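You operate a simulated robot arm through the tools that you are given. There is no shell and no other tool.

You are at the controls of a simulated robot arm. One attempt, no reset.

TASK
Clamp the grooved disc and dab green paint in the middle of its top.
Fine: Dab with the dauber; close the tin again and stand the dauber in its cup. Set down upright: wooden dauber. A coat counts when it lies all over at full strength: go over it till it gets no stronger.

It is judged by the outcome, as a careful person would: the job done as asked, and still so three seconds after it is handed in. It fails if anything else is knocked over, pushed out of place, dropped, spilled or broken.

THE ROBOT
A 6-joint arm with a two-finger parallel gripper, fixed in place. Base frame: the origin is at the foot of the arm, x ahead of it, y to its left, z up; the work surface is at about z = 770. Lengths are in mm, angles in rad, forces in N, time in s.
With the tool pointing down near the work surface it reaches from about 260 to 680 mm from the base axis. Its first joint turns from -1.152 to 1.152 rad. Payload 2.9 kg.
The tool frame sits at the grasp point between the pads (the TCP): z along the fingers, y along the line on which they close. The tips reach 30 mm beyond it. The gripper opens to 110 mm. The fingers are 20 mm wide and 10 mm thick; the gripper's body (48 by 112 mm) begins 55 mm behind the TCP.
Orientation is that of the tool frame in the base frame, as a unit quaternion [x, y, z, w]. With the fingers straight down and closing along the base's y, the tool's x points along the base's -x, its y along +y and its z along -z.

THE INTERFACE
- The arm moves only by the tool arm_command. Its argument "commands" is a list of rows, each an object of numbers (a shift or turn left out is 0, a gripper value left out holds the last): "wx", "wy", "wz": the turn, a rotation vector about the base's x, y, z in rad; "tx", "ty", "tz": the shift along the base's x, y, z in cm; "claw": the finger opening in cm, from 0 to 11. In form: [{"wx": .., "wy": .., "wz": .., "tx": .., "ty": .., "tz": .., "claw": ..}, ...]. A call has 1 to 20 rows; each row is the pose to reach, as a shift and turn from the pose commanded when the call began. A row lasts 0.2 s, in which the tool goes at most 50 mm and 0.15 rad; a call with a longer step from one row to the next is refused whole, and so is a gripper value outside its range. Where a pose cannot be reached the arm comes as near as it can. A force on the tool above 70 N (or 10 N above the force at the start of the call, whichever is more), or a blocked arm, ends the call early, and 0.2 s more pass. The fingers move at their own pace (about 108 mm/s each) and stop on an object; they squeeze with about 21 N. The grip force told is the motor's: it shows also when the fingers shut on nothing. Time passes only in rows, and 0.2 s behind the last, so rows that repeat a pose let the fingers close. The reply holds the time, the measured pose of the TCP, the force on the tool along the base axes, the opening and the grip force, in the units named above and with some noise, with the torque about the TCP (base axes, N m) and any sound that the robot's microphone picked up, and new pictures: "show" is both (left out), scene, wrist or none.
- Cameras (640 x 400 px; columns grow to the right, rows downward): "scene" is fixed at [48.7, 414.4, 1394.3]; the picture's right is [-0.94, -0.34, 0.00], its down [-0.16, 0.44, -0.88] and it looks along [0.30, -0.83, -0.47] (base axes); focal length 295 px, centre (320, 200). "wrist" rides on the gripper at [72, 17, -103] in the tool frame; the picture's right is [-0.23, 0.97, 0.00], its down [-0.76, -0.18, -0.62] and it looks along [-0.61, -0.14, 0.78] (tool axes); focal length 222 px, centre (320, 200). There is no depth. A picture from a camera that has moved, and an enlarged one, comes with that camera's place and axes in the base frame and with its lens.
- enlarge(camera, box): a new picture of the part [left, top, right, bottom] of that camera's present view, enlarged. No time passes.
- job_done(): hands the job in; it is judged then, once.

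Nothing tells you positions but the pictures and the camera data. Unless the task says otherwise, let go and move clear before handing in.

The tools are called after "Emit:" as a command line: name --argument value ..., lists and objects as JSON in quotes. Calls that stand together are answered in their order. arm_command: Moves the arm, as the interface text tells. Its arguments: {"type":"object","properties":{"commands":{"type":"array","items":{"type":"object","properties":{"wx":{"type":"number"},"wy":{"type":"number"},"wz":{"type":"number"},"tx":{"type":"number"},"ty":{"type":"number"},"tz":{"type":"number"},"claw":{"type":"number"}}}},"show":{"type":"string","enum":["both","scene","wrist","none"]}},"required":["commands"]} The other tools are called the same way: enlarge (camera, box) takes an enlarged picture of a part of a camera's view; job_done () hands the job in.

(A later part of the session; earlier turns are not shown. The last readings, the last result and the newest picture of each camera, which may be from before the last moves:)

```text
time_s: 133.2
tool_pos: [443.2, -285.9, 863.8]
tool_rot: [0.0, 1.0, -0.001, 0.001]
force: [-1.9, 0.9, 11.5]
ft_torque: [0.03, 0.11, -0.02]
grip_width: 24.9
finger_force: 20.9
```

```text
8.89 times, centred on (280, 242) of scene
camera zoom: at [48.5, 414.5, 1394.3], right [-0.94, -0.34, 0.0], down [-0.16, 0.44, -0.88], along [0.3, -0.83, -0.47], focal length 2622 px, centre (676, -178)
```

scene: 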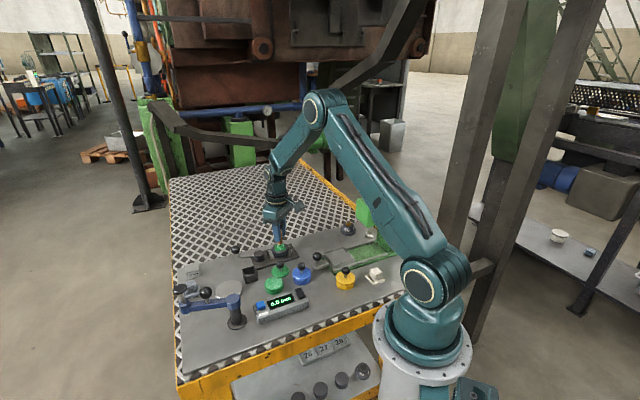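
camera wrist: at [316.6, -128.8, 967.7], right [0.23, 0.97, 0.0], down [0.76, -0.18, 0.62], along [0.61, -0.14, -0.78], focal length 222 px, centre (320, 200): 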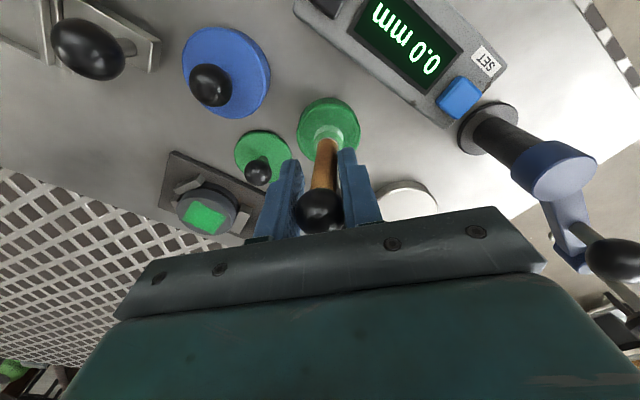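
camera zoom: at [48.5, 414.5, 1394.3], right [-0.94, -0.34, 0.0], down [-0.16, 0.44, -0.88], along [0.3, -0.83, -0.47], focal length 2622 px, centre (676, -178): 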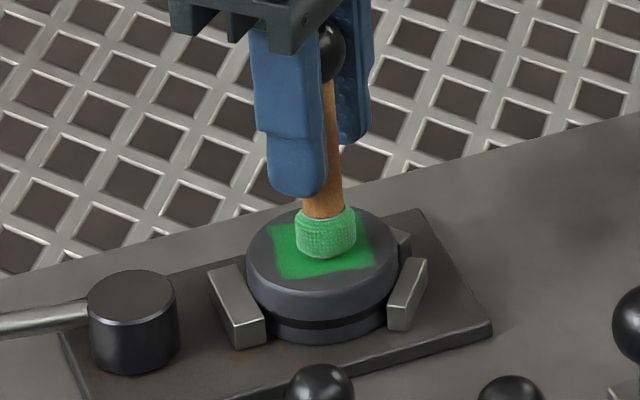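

Contact in the middle of the patch. A couple more dabs, then I'll use the last contact to nudge the handle upright (moving the grip +y while the tip rests), and lift.

Emit:
arm_command --commands '[{"tz": 0.5, "claw": 1.5}, {"tz": 0, "claw": 1.5}, {"tz": 0, "claw": 1.5}, {"tz": 0.5, "tx": -0.3, "claw": 1.5}, {"tz": 0, "tx": -0.3, "claw": 1.5}, {"tz": 0, "tx": -0.3, "claw": 1.5}, {"tz": 0.5, "claw": 1.5}, {"tz": 0, "claw": 1.5}, {"tz": 0, "claw": 1.5}, {"tz": 0, "ty": 0.2, "claw": 1.5}, {"tz": 0, "ty": 0.4, "claw": 1.5}, {"tz": 0, "ty": 0.6, "claw": 1.5}, {"tz": 0.8, "ty": 0.6, "claw": 1.5}, {"tz": 2.5, "ty": 0.6, "claw": 1.5}, {"tz": 4, "ty": 0.6, "claw": 1.5}, {"tz": 4, "ty": 0.6, "claw": 1.5}]'

Emit:
enlarge --camera "scene" --box '[270, 238, 294, 254]'

Emit:
enlarge --camera "wrist" --box '[200, 90, 440, 240]'

```text
time_s: 136.6
tool_pos: [439.9, -276.8, 903.3]
tool_rot: [-0.001, 1.0, 0.001, 0.0]
force: [0.6, 0.4, 0.1]
ft_torque: [0.01, 0.0, -0.03]
grip_width: 24.7
finger_force: 21.3
camera wrist: at [368.2, -260.6, 1006.6], right [0.23, 0.97, 0.0], down [0.76, -0.18, 0.62], along [0.61, -0.14, -0.78], focal length 222 px, centre (320, 200)
```

scene: 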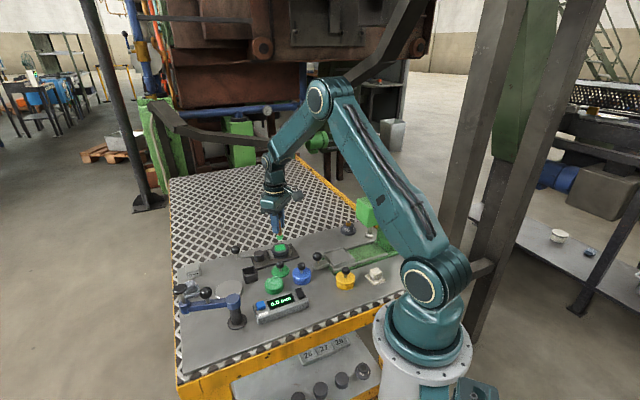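
wrist: 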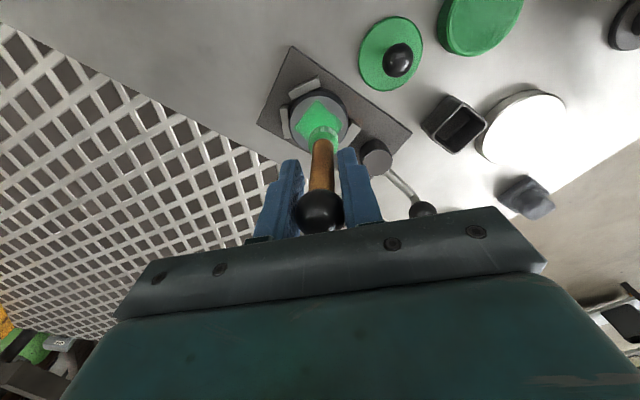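

```text
16.00 times, centred on (282, 246) of scene
camera zoom: at [48.7, 414.4, 1394.3], right [-0.94, -0.34, 0.0], down [-0.16, 0.44, -0.88], along [0.3, -0.83, -0.47], focal length 4719 px, centre (928, -536)
```

zoom: 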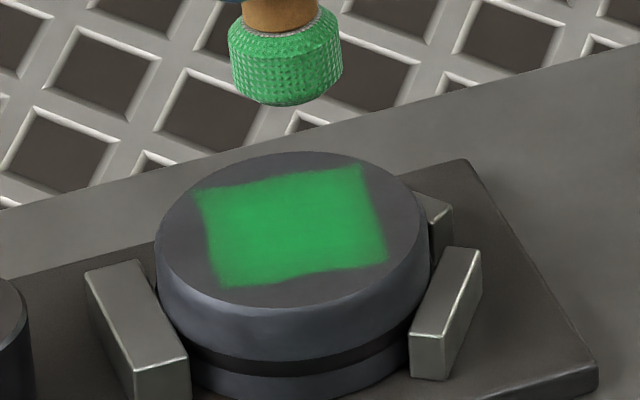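

```text
2.67 times, centred on (320, 165) of wrist
camera zoom: at [368.2, -260.6, 1006.6], right [0.23, 0.97, 0.0], down [0.76, -0.18, 0.62], along [0.61, -0.14, -0.78], focal length 592 px, centre (320, 293)
```

zoom: 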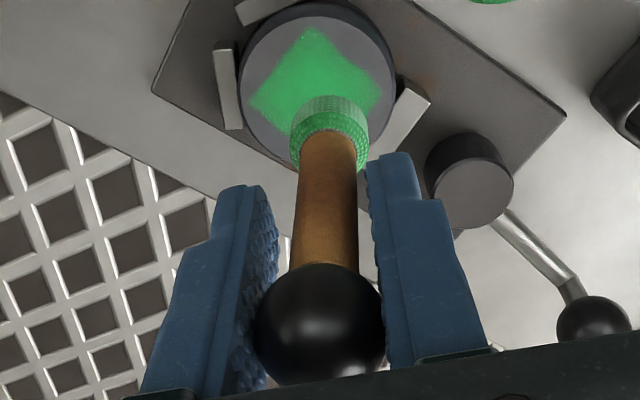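

The coat is unchanged after a fresh dip, so it's at full strength and even. The handle is nearly upright again. I'll take the dauber back above its cup.

Emit:
arm_command --commands '[{"tz": 1.2, "tx": 0.3, "ty": 1, "claw": 1.5}, {"tz": 1.2, "tx": 1.1, "ty": 4, "claw": 1.5}, {"tz": 1.2, "tx": 2.0, "ty": 7, "claw": 1.5}, {"tz": 1.2, "tx": 2.8, "ty": 10, "claw": 1.5}, {"tz": 1.2, "tx": 3.4, "ty": 12, "claw": 1.5}, {"tz": 1.2, "tx": 3.5, "ty": 12.5, "claw": 1.5}, {"tz": 1.2, "tx": 3.5, "ty": 12.5, "claw": 1.5}, {"tz": 1.2, "tx": 3.5, "ty": 12.5, "claw": 1.5}]'

Emit:
enlarge --camera "wrist" --box '[240, 80, 400, 180]'

Emit:
enlarge --camera "scene" --box '[210, 210, 290, 280]'

```text
time_s: 138.4
tool_pos: [477.3, -153.9, 915.1]
tool_rot: [0.0, 1.0, 0.0, 0.0]
force: [-0.6, 0.1, -0.8]
ft_torque: [-0.04, 0.03, 0.0]
grip_width: 24.6
finger_force: 21.2
camera wrist: at [404.7, -136.3, 1018.2], right [0.23, 0.97, 0.0], down [0.76, -0.18, 0.62], along [0.61, -0.14, -0.78], focal length 222 px, centre (320, 200)
```

scene: 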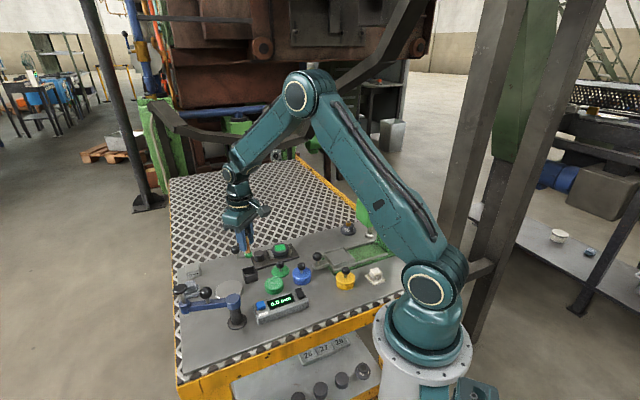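
wrist: 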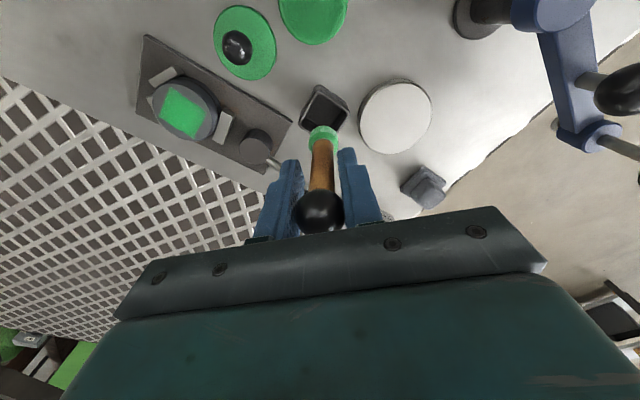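

```text
4.00 times, centred on (320, 130) of wrist
camera zoom: at [404.7, -136.3, 1018.2], right [0.23, 0.97, 0.0], down [0.76, -0.18, 0.62], along [0.61, -0.14, -0.78], focal length 888 px, centre (320, 480)
```

zoom: 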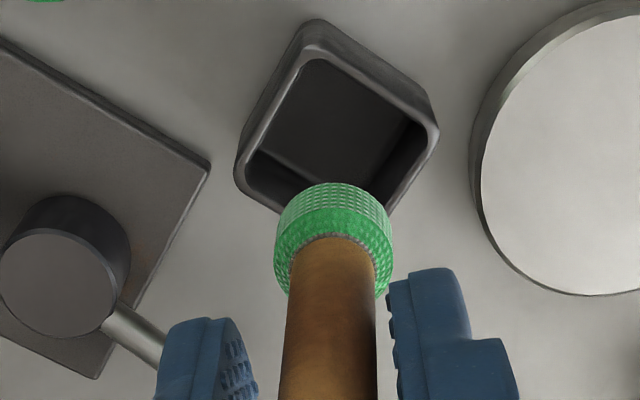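

```text
5.71 times, centred on (250, 245) of scene
camera zoom: at [48.7, 414.4, 1394.3], right [-0.94, -0.34, 0.0], down [-0.16, 0.44, -0.88], along [0.3, -0.83, -0.47], focal length 1685 px, centre (720, -57)
```

zoom: 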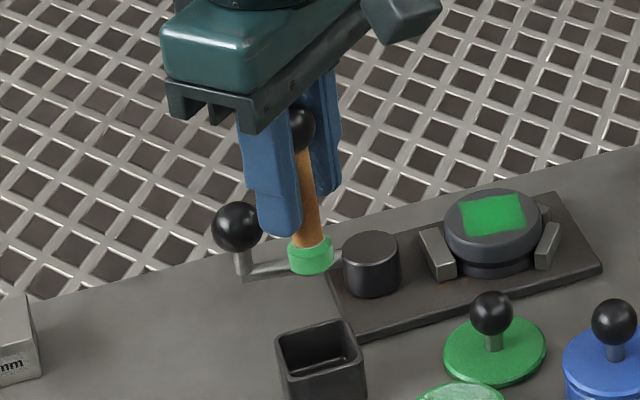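

The cup's centre is about 1 mm from the tip's position. I'll correct and lower to just above the rim, then check again.

Emit:
arm_command --commands '[{"tx": 0.08, "ty": 0.08, "tz": -1.5, "claw": 1.5}, {"tx": 0.08, "ty": 0.08, "tz": -3.5, "claw": 1.5}, {"tx": 0.08, "ty": 0.08, "tz": -4.4, "claw": 1.5}, {"tx": 0.08, "ty": 0.08, "tz": -4.4, "claw": 1.5}, {"tx": 0.08, "ty": 0.08, "tz": -4.4, "claw": 1.5}]'

Emit:
enlarge --camera "wrist" --box '[240, 80, 400, 180]'

Emit:
enlarge --camera "scene" --box '[220, 230, 280, 280]'

```text
time_s: 139.6
tool_pos: [479.1, -153.7, 871.5]
tool_rot: [0.001, 1.0, 0.0, 0.0]
force: [0.3, 0.2, -0.4]
ft_torque: [-0.01, 0.06, 0.01]
grip_width: 24.5
finger_force: 21.0
camera wrist: at [406.3, -136.7, 974.4], right [0.23, 0.97, 0.0], down [0.76, -0.18, 0.62], along [0.61, -0.14, -0.78], focal length 222 px, centre (320, 200)
```

scene: 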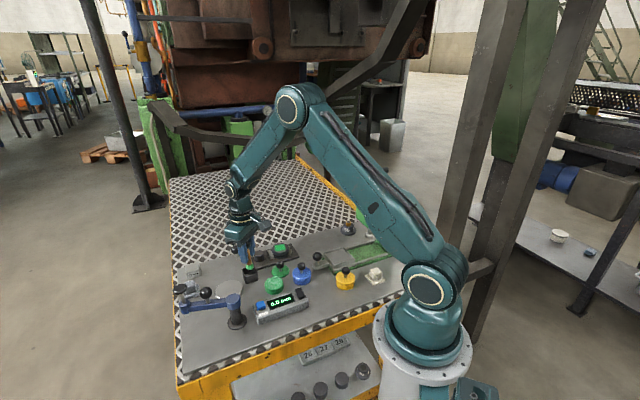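
wrist: 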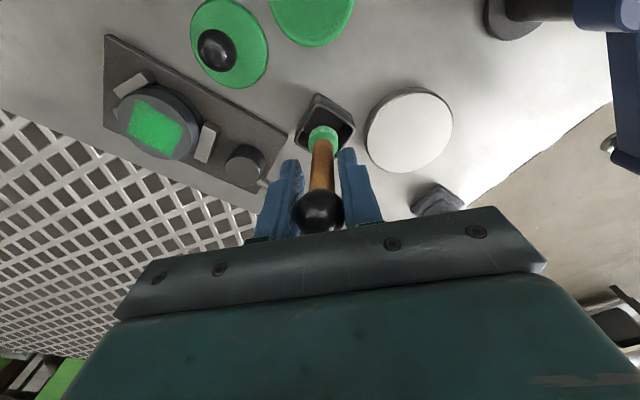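

```text
4.00 times, centred on (320, 130) of wrist
camera zoom: at [406.3, -136.7, 974.4], right [0.23, 0.97, 0.0], down [0.76, -0.18, 0.62], along [0.61, -0.14, -0.78], focal length 888 px, centre (320, 480)
```

zoom: 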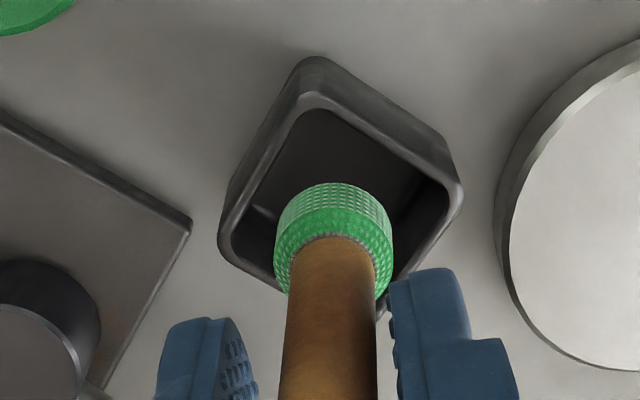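

```text
8.00 times, centred on (250, 255) of scene
camera zoom: at [48.7, 414.4, 1394.3], right [-0.94, -0.34, 0.0], down [-0.16, 0.44, -0.88], along [0.3, -0.83, -0.47], focal length 2359 px, centre (880, -240)
```

zoom: 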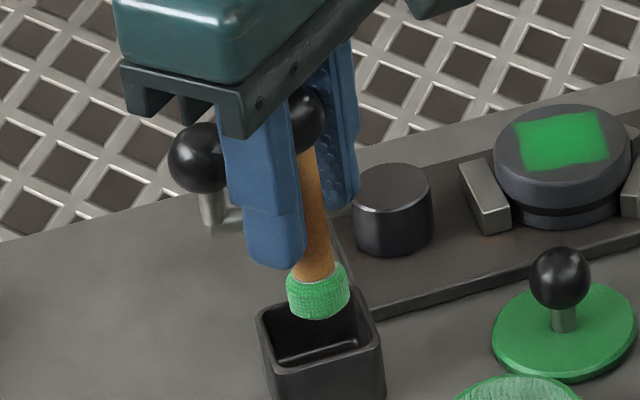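

The tip is over the opening, with about 1.3 mm still to correct. I'll shift and lower into the cup slowly.

Emit:
arm_command --commands '[{"tx": 0.1, "ty": 0.12, "tz": 0, "claw": 1.5}, {"tx": 0.1, "ty": 0.12, "tz": -0.8, "claw": 1.5}, {"tx": 0.1, "ty": 0.12, "tz": -1.6, "claw": 1.5}, {"tx": 0.1, "ty": 0.12, "tz": -2.4, "claw": 1.5}, {"tx": 0.1, "ty": 0.12, "tz": -2.4, "claw": 1.5}]'

Emit:
enlarge --camera "wrist" --box '[240, 80, 400, 180]'

Emit:
enlarge --camera "scene" --box '[220, 230, 280, 280]'

```text
time_s: 140.8
tool_pos: [477.9, -152.4, 847.4]
tool_rot: [0.0, 1.0, 0.001, 0.0]
force: [0.0, -0.1, 0.0]
ft_torque: [0.02, 0.01, 0.01]
grip_width: 24.7
finger_force: 21.1
camera wrist: at [404.1, -135.5, 950.4], right [0.23, 0.97, 0.0], down [0.76, -0.18, 0.62], along [0.61, -0.14, -0.78], focal length 222 px, centre (320, 200)
```

scene: 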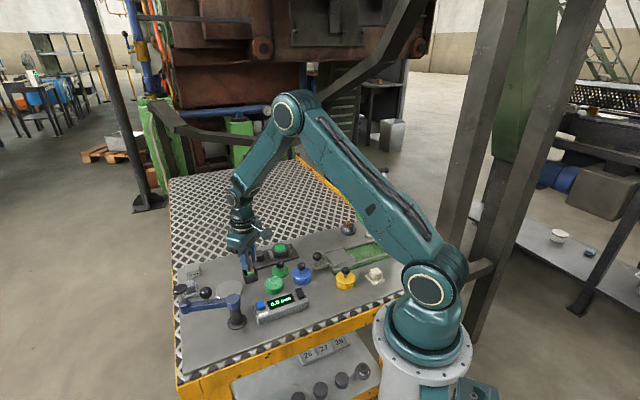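
wrist: 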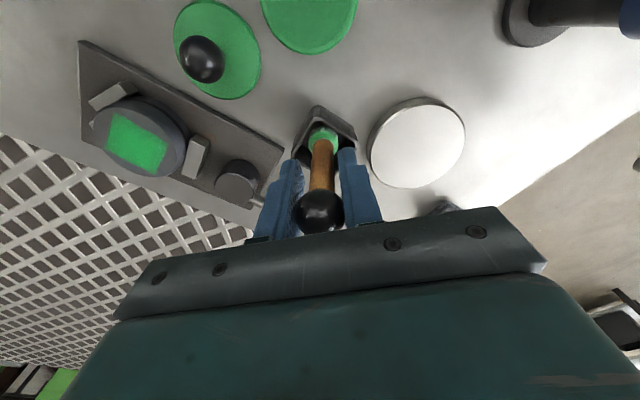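

```text
4.00 times, centred on (320, 130) of wrist
camera zoom: at [404.1, -135.5, 950.4], right [0.23, 0.97, 0.0], down [0.76, -0.18, 0.62], along [0.61, -0.14, -0.78], focal length 888 px, centre (320, 480)
```

zoom: 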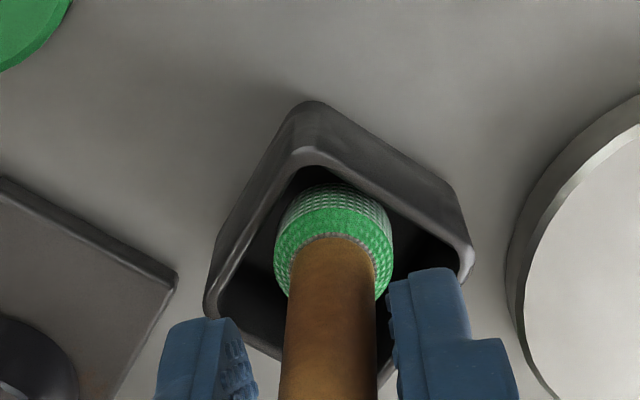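

```text
8.00 times, centred on (250, 255) of scene
camera zoom: at [48.7, 414.4, 1394.3], right [-0.94, -0.34, 0.0], down [-0.16, 0.44, -0.88], along [0.3, -0.83, -0.47], focal length 2359 px, centre (880, -240)
```

zoom: 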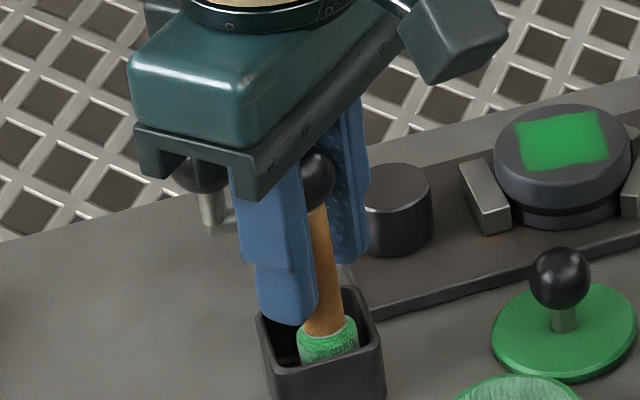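

The tip is inside the cup with no contact. The cup rim is near z≈802, so I'll keep the fingertips above it while lowering to the floor.

Emit:
arm_command --commands '[{"tz": -0.4, "claw": 1.5}, {"tz": -0.8, "claw": 1.5}, {"tz": -0.9, "claw": 1.5}, {"tz": -0.9, "claw": 1.5}]' --show "scene"

Emit:
enlarge --camera "scene" --box '[220, 230, 280, 280]'

```text
time_s: 141.8
tool_pos: [477.5, -151.9, 838.7]
tool_rot: [0.0, 1.0, 0.001, 0.0]
force: [0.5, -0.2, -1.3]
ft_torque: [-0.01, 0.03, -0.01]
grip_width: 24.7
finger_force: 21.0
```

scene: 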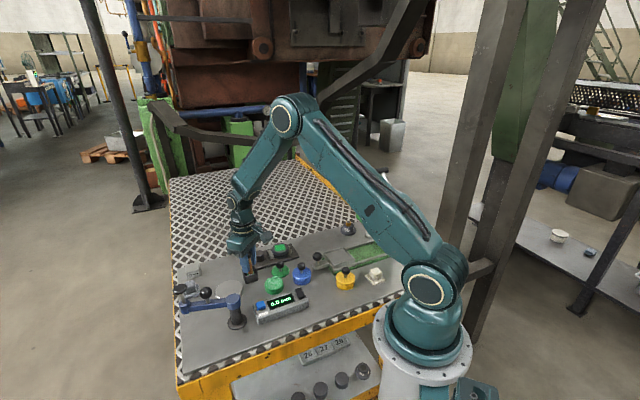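

```text
8.00 times, centred on (250, 255) of scene
camera zoom: at [48.7, 414.4, 1394.3], right [-0.94, -0.34, 0.0], down [-0.16, 0.44, -0.88], along [0.3, -0.83, -0.47], focal length 2359 px, centre (880, -240)
```

zoom: 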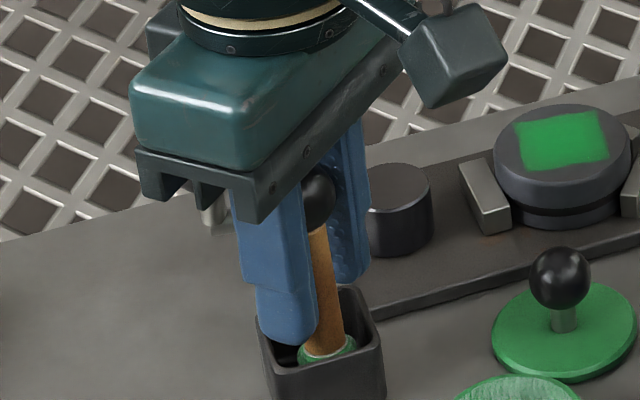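

Emit:
arm_command --commands '[{"tz": -0.1, "claw": 1.5}, {"tz": -0.2, "claw": 1.5}, {"tz": -0.2, "claw": 1.5}]' --show "none"

```text
time_s: 142.6
tool_pos: [476.3, -151.6, 835.9]
tool_rot: [0.0, 1.0, -0.001, 0.0]
force: [-0.3, 0.1, 2.7]
ft_torque: [-0.04, 0.01, 0.01]
grip_width: 24.7
finger_force: 21.8
```

The tip now touches the cup floor (2.7 N). I'll open gently and look before rising.

Emit:
arm_command --commands '[{"claw": 2.6}, {"claw": 3.2}, {"claw": 4.5}, {"claw": 4.5}, {"claw": 4.5}]'

Emit:
enlarge --camera "wrist" --box '[200, 90, 440, 240]'

Emit:
enlarge --camera "scene" --box '[220, 230, 280, 280]'

```text
time_s: 143.8
tool_pos: [476.4, -152.1, 835.3]
tool_rot: [0.0, 1.0, 0.001, -0.001]
force: [-0.7, -0.9, -0.6]
ft_torque: [0.01, -0.01, 0.0]
grip_width: 45.0
finger_force: 0.0
camera wrist: at [404.6, -135.0, 938.8], right [0.23, 0.97, 0.0], down [0.76, -0.18, 0.62], along [0.61, -0.14, -0.78], focal length 222 px, centre (320, 200)
```

scene: 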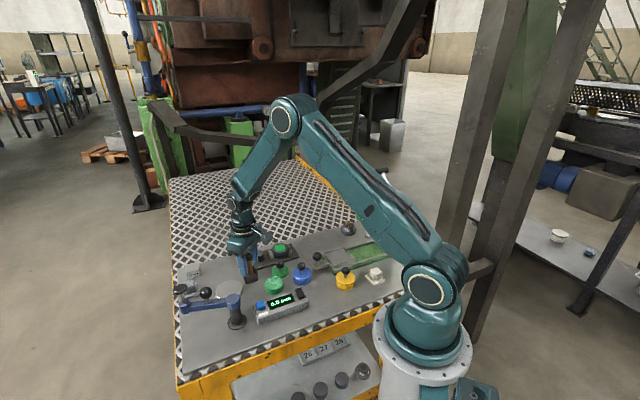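
wrist: 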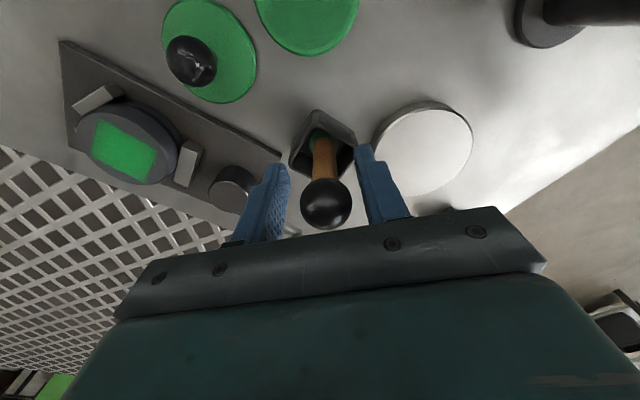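

```text
2.67 times, centred on (320, 165) of wrist
camera zoom: at [404.6, -135.0, 938.8], right [0.23, 0.97, 0.0], down [0.76, -0.18, 0.62], along [0.61, -0.14, -0.78], focal length 592 px, centre (320, 293)
```

zoom: 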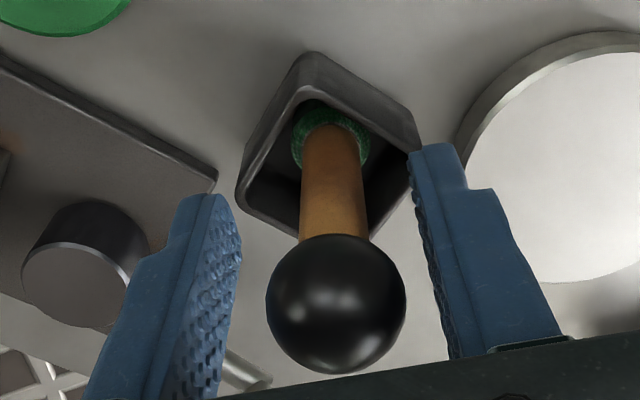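

```text
8.00 times, centred on (250, 255) of scene
camera zoom: at [48.7, 414.4, 1394.3], right [-0.94, -0.34, 0.0], down [-0.16, 0.44, -0.88], along [0.3, -0.83, -0.47], focal length 2359 px, centre (880, -240)
```

zoom: 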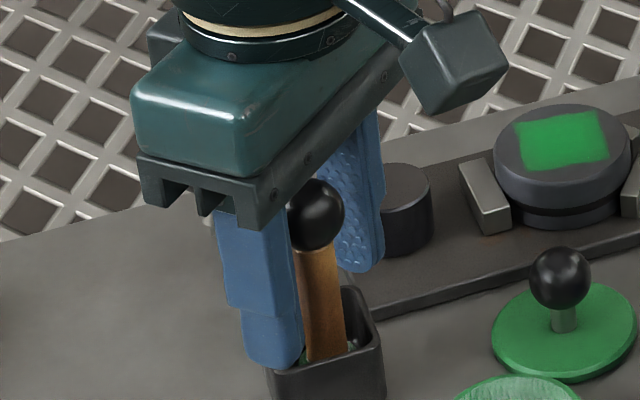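

The dauber stands free and upright in its cup. I'll centre the fingers about the ball and rise straight up.

Emit:
arm_command --commands '[{"ty": 0.3, "claw": 5}, {"ty": 0.3, "tz": 1, "claw": 5}, {"ty": 0.3, "tz": 4, "claw": 5}, {"ty": 0.3, "tz": 8, "claw": 5}, {"ty": 0.3, "tz": 11, "claw": 5}, {"ty": 0.3, "tz": 11, "claw": 5}]'

Emit:
enlarge --camera "scene" --box '[210, 220, 310, 300]'

Emit:
enlarge --camera "wrist" --box '[200, 50, 440, 200]'

```text
time_s: 145.2
tool_pos: [476.8, -150.7, 948.0]
tool_rot: [0.0, 1.0, 0.0, 0.0]
force: [-0.1, 0.4, 0.1]
ft_torque: [-0.02, -0.03, 0.01]
grip_width: 50.1
finger_force: 0.1
camera wrist: at [405.0, -133.7, 1050.0], right [0.23, 0.97, 0.0], down [0.76, -0.18, 0.62], along [0.61, -0.14, -0.78], focal length 222 px, centre (320, 200)
```

scene: 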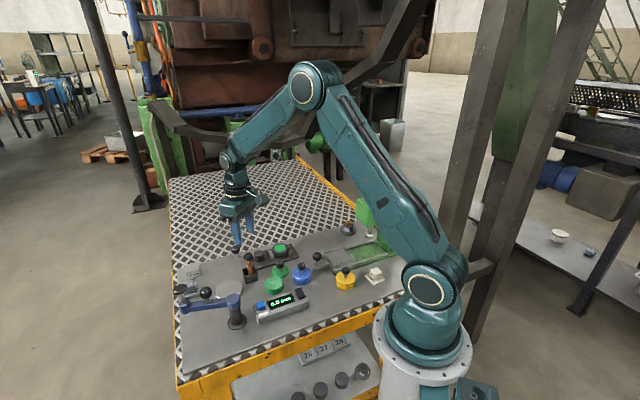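
wrist: 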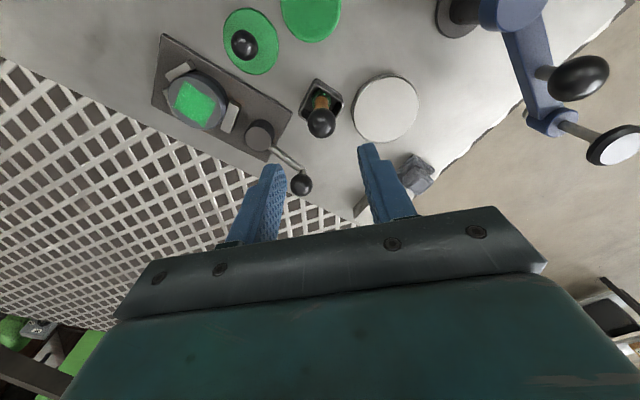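

```text
5.00 times, centred on (260, 260) of scene
camera zoom: at [48.7, 414.4, 1394.3], right [-0.94, -0.34, 0.0], down [-0.16, 0.44, -0.88], along [0.3, -0.83, -0.47], focal length 1475 px, centre (620, -100)
```

zoom: 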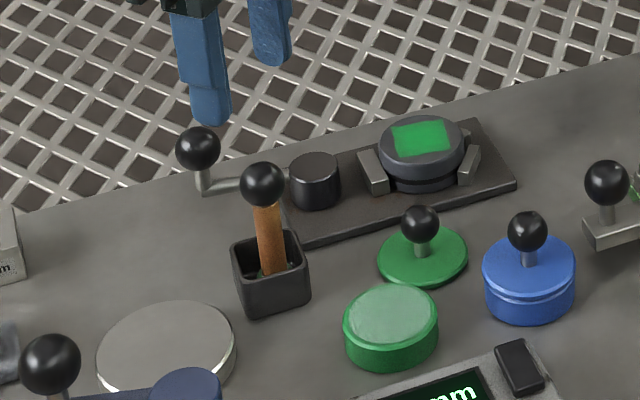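

```text
2.67 times, centred on (320, 125) of wrist
camera zoom: at [405.0, -133.7, 1050.0], right [0.23, 0.97, 0.0], down [0.76, -0.18, 0.62], along [0.61, -0.14, -0.78], focal length 592 px, centre (320, 400)
```

zoom: 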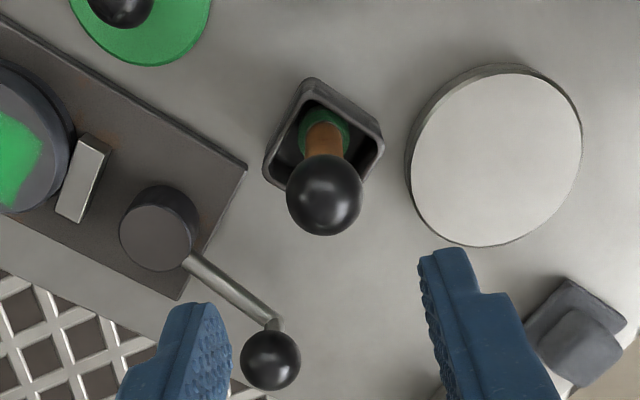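

The dauber stands upright in its cup. Now the lid: I'll hover over its knob near (404,-206).

Emit:
arm_command --commands '[{"tx": -2, "ty": -1.5, "claw": 6}, {"tx": -4.5, "ty": -3.4, "tz": -1, "claw": 6}, {"tx": -6.8, "ty": -5.2, "tz": -3, "claw": 6}, {"tx": -7.25, "ty": -5.53, "tz": -6, "claw": 6}, {"tx": -7.25, "ty": -5.53, "tz": -8, "claw": 6}, {"tx": -7.25, "ty": -5.53, "tz": -8, "claw": 6}, {"tx": -7.25, "ty": -5.53, "tz": -8, "claw": 6}]'

Emit:
enlarge --camera "wrist" --box '[200, 60, 440, 210]'

```text
time_s: 146.8
tool_pos: [406.0, -204.8, 868.7]
tool_rot: [0.0, 1.0, 0.0, 0.0]
force: [0.6, 0.1, 0.6]
ft_torque: [0.01, -0.01, 0.01]
grip_width: 59.8
finger_force: 0.0
camera wrist: at [333.4, -188.5, 971.2], right [0.23, 0.97, 0.0], down [0.76, -0.18, 0.62], along [0.61, -0.14, -0.78], focal length 222 px, centre (320, 200)
```

scene: 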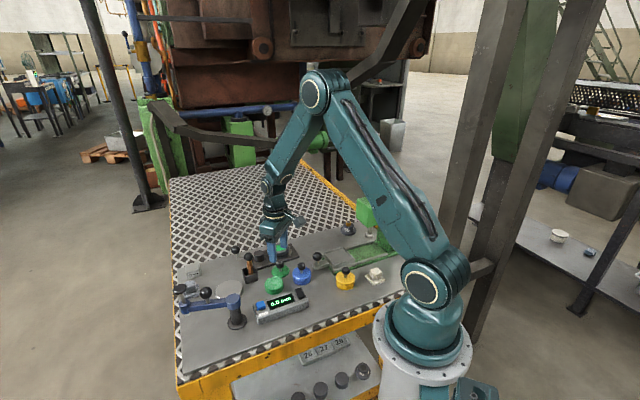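
wrist: 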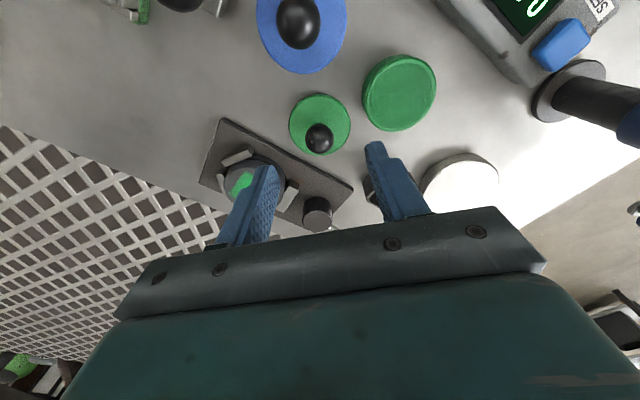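

```text
2.67 times, centred on (320, 135) of wrist
camera zoom: at [333.4, -188.5, 971.2], right [0.23, 0.97, 0.0], down [0.76, -0.18, 0.62], along [0.61, -0.14, -0.78], focal length 592 px, centre (320, 373)
```

zoom: 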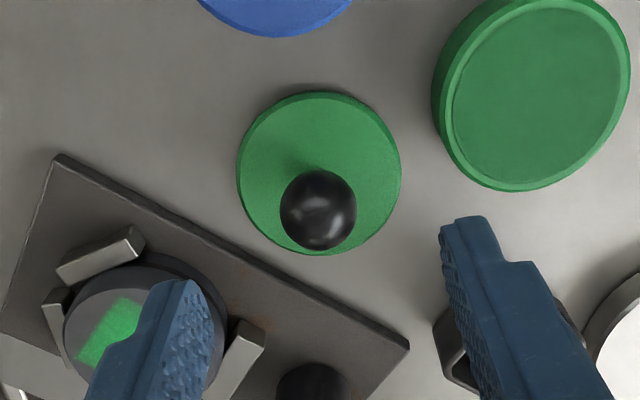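

Knob nearly centred. I'll descend, grip it as before and lift.

Emit:
arm_command --commands '[{"tx": -0.1, "tz": -2, "claw": 6}, {"tx": -0.1, "tz": -4.5, "claw": 6}, {"tx": -0.1, "tz": -5.65, "claw": 6}, {"tx": -0.1, "tz": -5.65, "claw": 6}, {"tx": -0.1, "tz": -5.65, "claw": 1.5}, {"tx": -0.1, "tz": -5.65, "claw": 1.5}, {"tx": -0.1, "tz": -5.65, "claw": 1.5}]'

Emit:
enlarge --camera "wrist" --box '[200, 60, 440, 210]'

Emit:
enlarge --camera "scene" --box '[230, 230, 330, 300]'

```text
time_s: 148.4
tool_pos: [404.0, -205.8, 811.2]
tool_rot: [0.0, 1.0, 0.0, 0.001]
force: [0.6, -0.7, 0.1]
ft_torque: [-0.01, -0.01, -0.03]
grip_width: 22.8
finger_force: 20.8
camera wrist: at [331.8, -187.6, 914.0], right [0.23, 0.97, 0.0], down [0.76, -0.18, 0.62], along [0.61, -0.14, -0.78], focal length 222 px, centre (320, 200)
```

scene: 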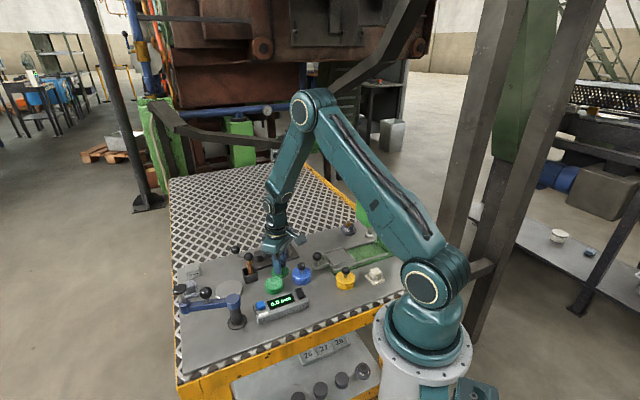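
wrist: 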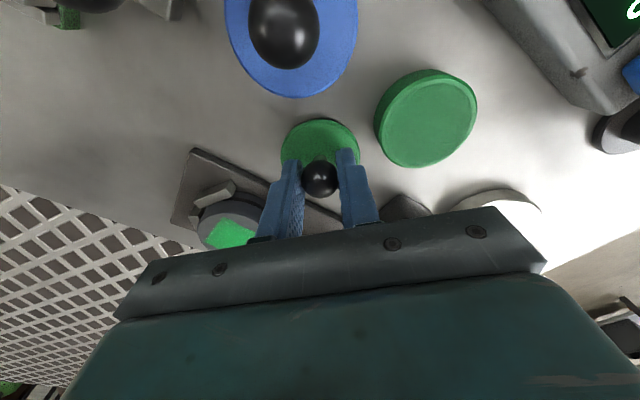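

```text
2.67 times, centred on (320, 135) of wrist
camera zoom: at [331.8, -187.6, 914.0], right [0.23, 0.97, 0.0], down [0.76, -0.18, 0.62], along [0.61, -0.14, -0.78], focal length 592 px, centre (320, 373)
```

zoom: 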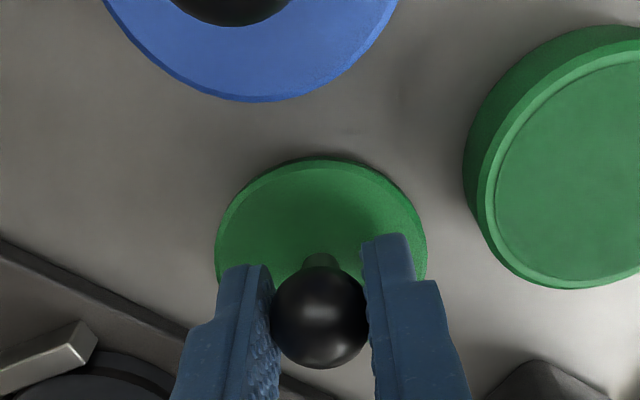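

```text
5.71 times, centred on (280, 265) of scene
camera zoom: at [48.7, 414.4, 1394.3], right [-0.94, -0.34, 0.0], down [-0.16, 0.44, -0.88], along [0.3, -0.83, -0.47], focal length 1685 px, centre (549, -171)
```

zoom: 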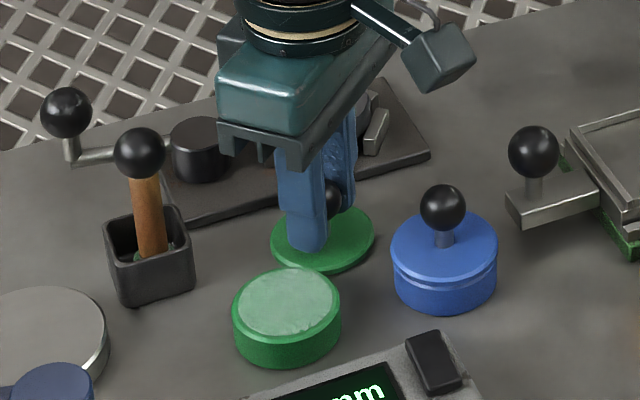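

The lid is gripped. I'll lift it and carry it over the tin.

Emit:
arm_command --commands '[{"tz": 0.5, "claw": 1.5}, {"tz": 2, "claw": 1.5}, {"tz": 4, "claw": 1.5}, {"tz": 5, "tx": -0.4, "ty": 1.5, "claw": 1.5}, {"tz": 5, "tx": -1, "ty": 4, "claw": 1.5}, {"tz": 5, "tx": -1.4, "ty": 6, "claw": 1.5}, {"tz": 5, "tx": -1.52, "ty": 6.62, "claw": 1.5}, {"tz": 5, "tx": -1.52, "ty": 6.62, "claw": 1.5}, {"tz": 5, "tx": -1.52, "ty": 6.62, "claw": 1.5}]'

Emit:
enlarge --camera "wrist" --box '[200, 60, 440, 210]'

Emit:
enlarge --camera "scene" --box '[250, 240, 310, 300]'

```text
time_s: 150.4
tool_pos: [389.4, -136.9, 860.4]
tool_rot: [0.0, 1.0, 0.001, 0.0]
force: [-0.2, 0.6, -0.1]
ft_torque: [-0.02, -0.02, 0.02]
grip_width: 22.2
finger_force: 21.0
camera wrist: at [318.0, -119.5, 963.1], right [0.23, 0.97, 0.0], down [0.76, -0.18, 0.62], along [0.61, -0.14, -0.78], focal length 222 px, centre (320, 200)
```

scene: 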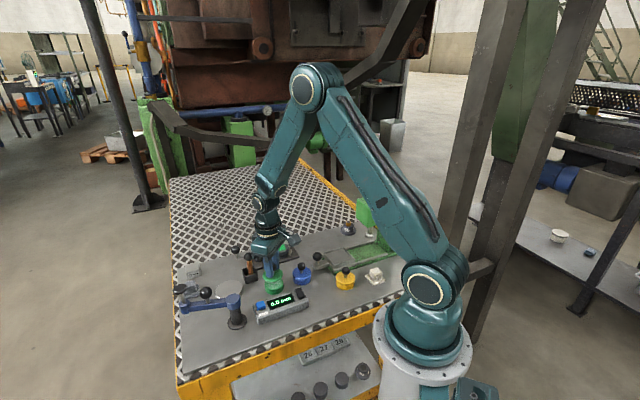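
wrist: 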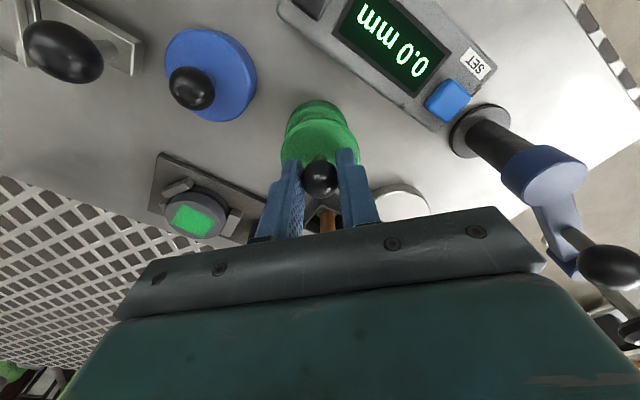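

```text
2.67 times, centred on (320, 135) of wrist
camera zoom: at [318.0, -119.5, 963.1], right [0.23, 0.97, 0.0], down [0.76, -0.18, 0.62], along [0.61, -0.14, -0.78], focal length 592 px, centre (320, 373)
```

zoom: 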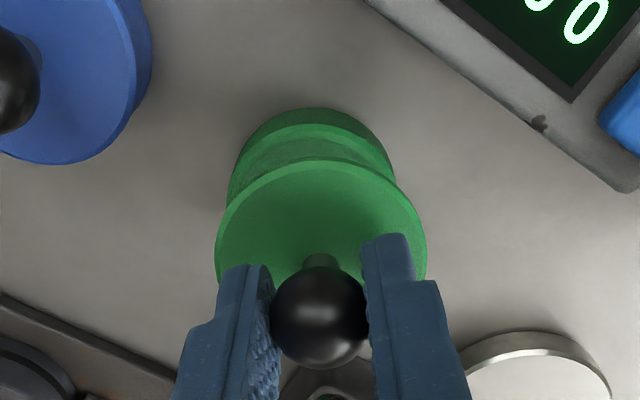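

```text
6.67 times, centred on (280, 270) of scene
camera zoom: at [48.7, 414.4, 1394.3], right [-0.94, -0.34, 0.0], down [-0.16, 0.44, -0.88], along [0.3, -0.83, -0.47], focal length 1966 px, centre (587, -267)
```

zoom: 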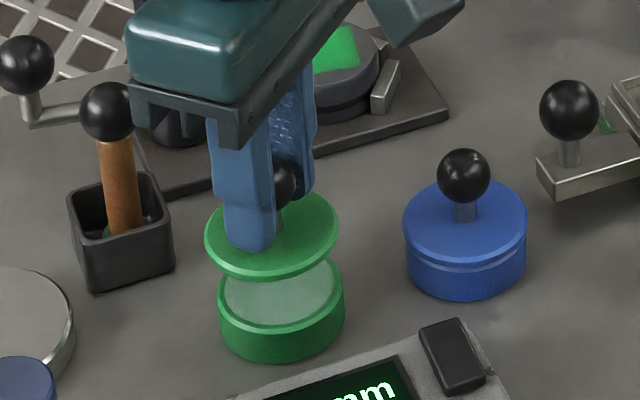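

The tin's centre is about 2 mm toward −y from the lid's axis. I'll correct and come down to just above the rim.

Emit:
arm_command --commands '[{"tx": -0.06, "ty": -0.2, "tz": -0.7, "claw": 1.5}, {"tx": -0.06, "ty": -0.2, "tz": -1.6, "claw": 1.5}, {"tx": -0.06, "ty": -0.2, "tz": -1.8, "claw": 1.5}, {"tx": -0.06, "ty": -0.2, "tz": -1.8, "claw": 1.5}]'

Emit:
enlarge --camera "wrist" --box '[200, 60, 440, 210]'

Emit:
enlarge --camera "scene" --box '[260, 255, 300, 290]'

```text
time_s: 151.4
tool_pos: [389.4, -138.8, 841.5]
tool_rot: [0.0, 1.0, 0.0, -0.001]
force: [-0.4, -0.3, -0.9]
ft_torque: [-0.01, -0.02, -0.02]
grip_width: 22.4
finger_force: 20.6
camera wrist: at [317.9, -122.7, 944.6], right [0.23, 0.97, 0.0], down [0.76, -0.18, 0.62], along [0.61, -0.14, -0.78], focal length 222 px, centre (320, 200)
```

scene: 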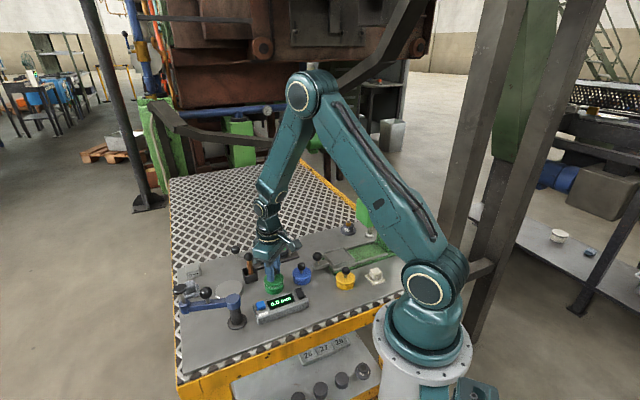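
wrist: 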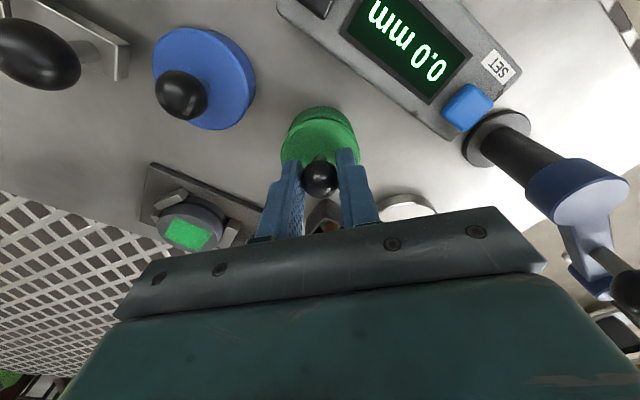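

```text
2.67 times, centred on (320, 135) of wrist
camera zoom: at [317.9, -122.7, 944.6], right [0.23, 0.97, 0.0], down [0.76, -0.18, 0.62], along [0.61, -0.14, -0.78], focal length 592 px, centre (320, 373)
```

zoom: 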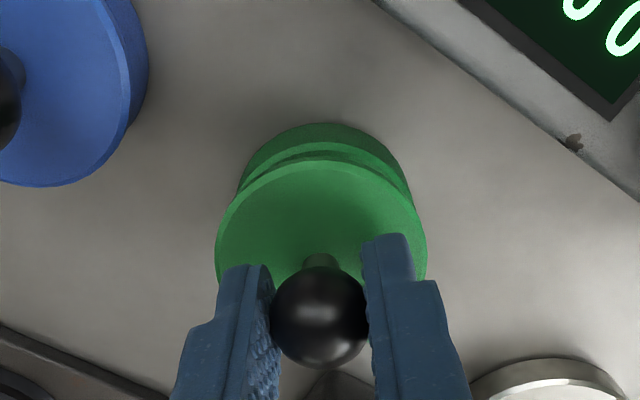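

```text
11.43 times, centred on (280, 272) of scene
camera zoom: at [48.7, 414.4, 1394.3], right [-0.94, -0.34, 0.0], down [-0.16, 0.44, -0.88], along [0.3, -0.83, -0.47], focal length 3370 px, centre (777, -629)
```

zoom: 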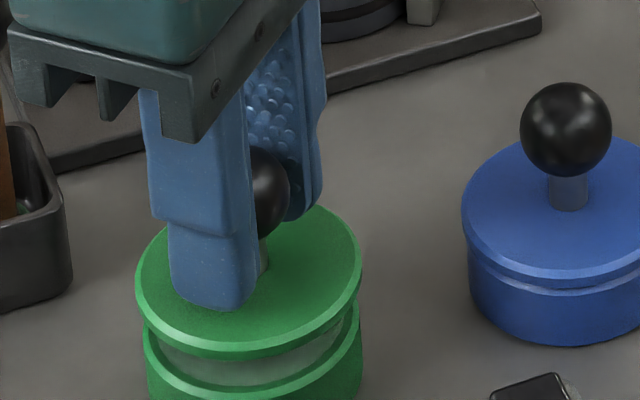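

The lid lines up with the tin to within about a millimetre. I'll lower it onto the rim and press to seat it.

Emit:
arm_command --commands '[{"ty": 0.05, "tz": -0.4, "claw": 1.5}, {"ty": 0.05, "tz": -0.8, "claw": 1.5}, {"ty": 0.05, "tz": -0.95, "claw": 1.5}, {"ty": 0.05, "tz": -0.95, "claw": 1.5}]' --show "none"

Emit:
arm_command --commands '[{"tz": -0.1, "claw": 1.5}, {"tz": -0.15, "claw": 1.5}, {"tz": -0.15, "claw": 1.5}]'

Emit:
enlarge --camera "scene" --box '[260, 255, 300, 290]'

Emit:
enlarge --camera "wrist" --box '[200, 60, 440, 210]'

```text
time_s: 152.4
tool_pos: [389.7, -138.7, 832.2]
tool_rot: [-0.001, 1.0, 0.0, -0.001]
force: [-0.5, -0.3, -0.9]
ft_torque: [0.02, -0.01, 0.01]
grip_width: 22.5
finger_force: 20.7
```

```text
time_s: 153.2
tool_pos: [389.8, -138.5, 832.8]
tool_rot: [-0.001, 1.0, 0.0, 0.003]
force: [5.7, 2.2, 9.5]
ft_torque: [0.07, -0.12, -0.03]
grip_width: 22.4
finger_force: 20.1
heard: snap
camera wrist: at [317.4, -122.0, 933.9], right [0.23, 0.97, 0.0], down [0.76, -0.18, 0.63], along [0.61, -0.14, -0.78], focal length 222 px, centre (320, 200)
```

scene: 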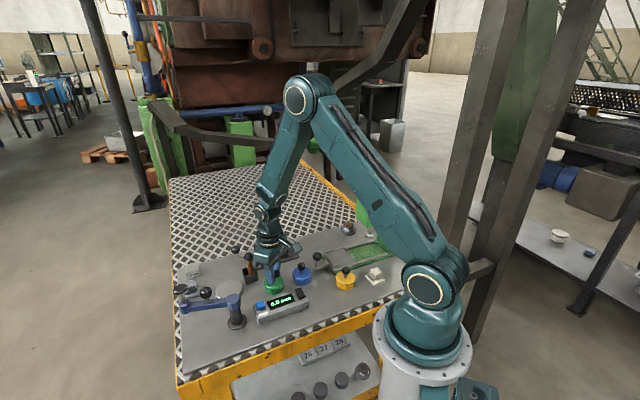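
wrist: 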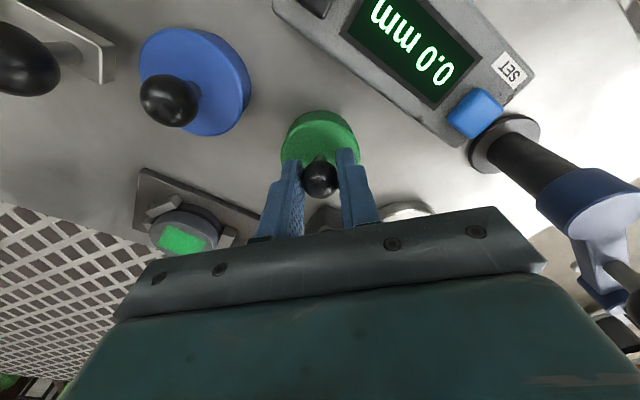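

```text
11.43 times, centred on (280, 272) of scene
camera zoom: at [48.7, 414.5, 1394.3], right [-0.94, -0.34, 0.0], down [-0.16, 0.44, -0.88], along [0.3, -0.83, -0.47], focal length 3370 px, centre (777, -629)
```

zoom: 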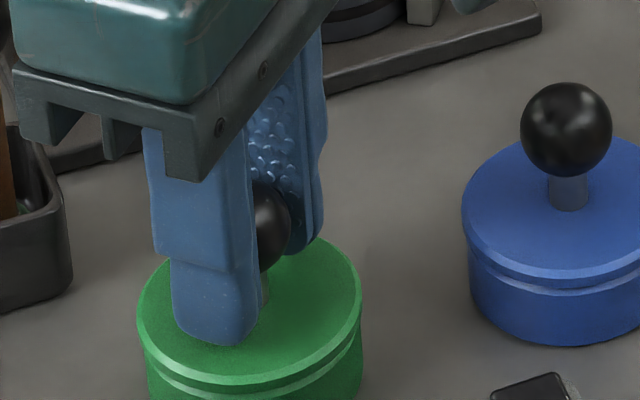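

```text
2.67 times, centred on (320, 135) of wrist
camera zoom: at [317.4, -122.0, 933.9], right [0.23, 0.97, 0.0], down [0.76, -0.18, 0.63], along [0.61, -0.14, -0.78], focal length 592 px, centre (320, 373)
```

zoom: 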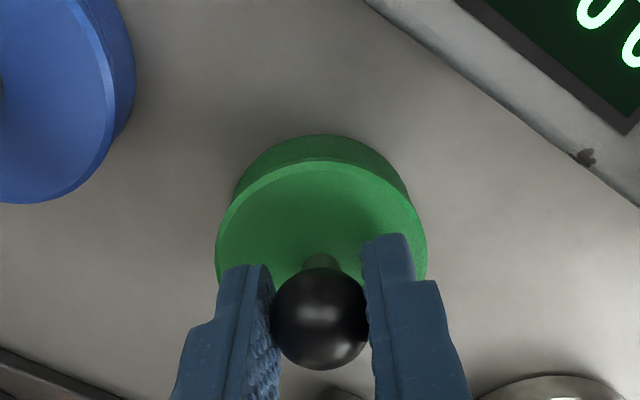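

A snap: the lid is on. I'll open the fingers and rise clear.

Emit:
arm_command --commands '[{"tz": 0.05, "claw": 1.5}, {"tz": 0.1, "claw": 3.5}, {"tz": 0.1, "claw": 5}, {"tz": 0.1, "claw": 5}, {"tz": 2, "claw": 5}, {"tz": 6, "claw": 5}, {"tz": 10, "claw": 5}, {"tz": 14, "claw": 5}, {"tz": 14, "claw": 5}]'

Emit:
enlarge --camera "scene" --box '[210, 220, 330, 300]'

Emit:
enlarge --camera "scene" --box '[260, 255, 300, 290]'

Emit:
enlarge --camera "wrist" --box '[120, 40, 440, 240]'

```text
time_s: 155.2
tool_pos: [390.3, -137.3, 973.2]
tool_rot: [0.0, 1.0, 0.0, 0.0]
force: [-0.3, 0.7, 0.4]
ft_torque: [0.0, -0.01, -0.03]
grip_width: 50.0
finger_force: 0.1
camera wrist: at [317.6, -120.5, 1076.2], right [0.23, 0.97, 0.0], down [0.76, -0.18, 0.62], along [0.61, -0.14, -0.78], focal length 222 px, centre (320, 200)
```

scene: 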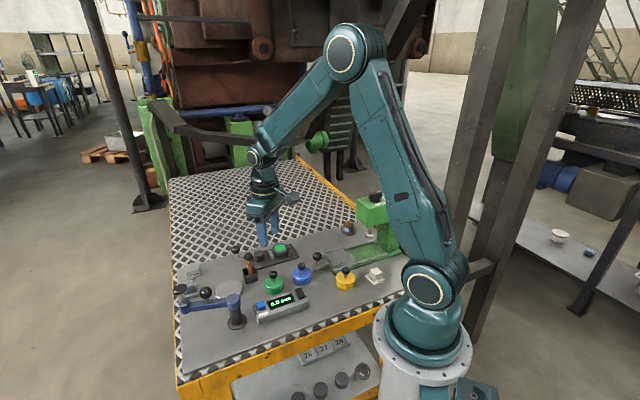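
wrist: 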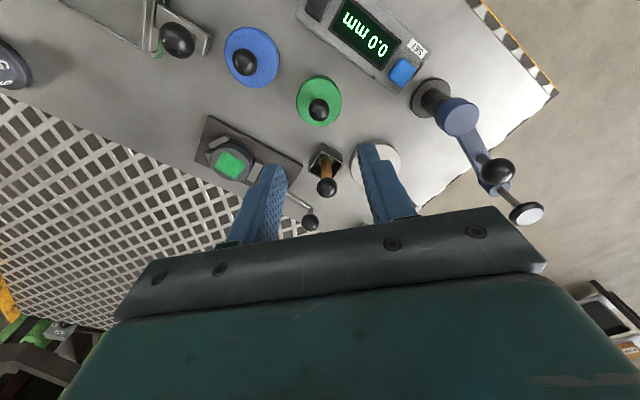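

```text
5.00 times, centred on (270, 260) of scene
camera zoom: at [48.7, 414.4, 1394.3], right [-0.94, -0.34, 0.0], down [-0.16, 0.44, -0.88], along [0.3, -0.83, -0.47], focal length 1475 px, centre (570, -100)
```

zoom: 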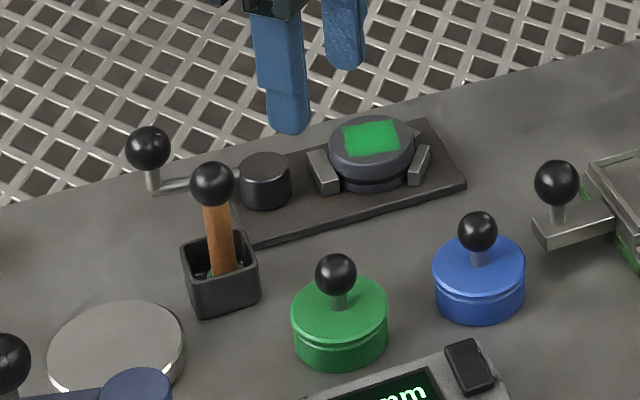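

```text
11.43 times, centred on (280, 272) of scene
camera zoom: at [48.7, 414.4, 1394.3], right [-0.94, -0.34, 0.0], down [-0.16, 0.44, -0.88], along [0.3, -0.83, -0.47], focal length 3370 px, centre (777, -629)
```

zoom: 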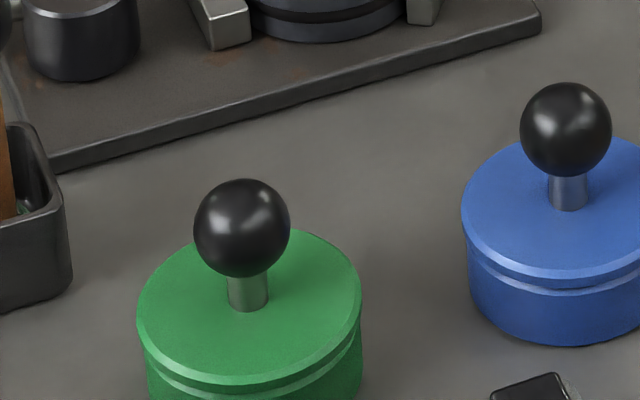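

```text
2.00 times, centred on (280, 140) of wrist
camera zoom: at [317.6, -120.5, 1076.2], right [0.23, 0.97, 0.0], down [0.76, -0.18, 0.62], along [0.61, -0.14, -0.78], focal length 444 px, centre (400, 320)
```

zoom: 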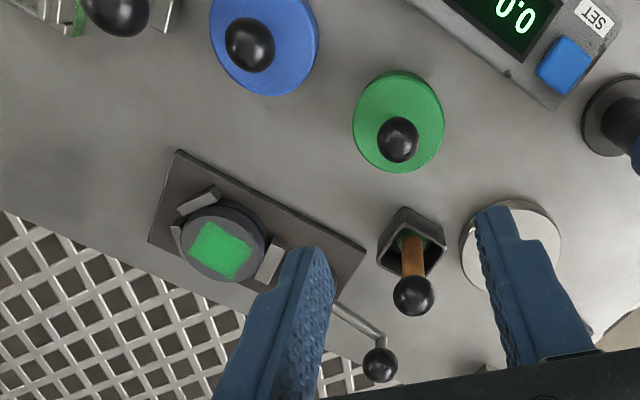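

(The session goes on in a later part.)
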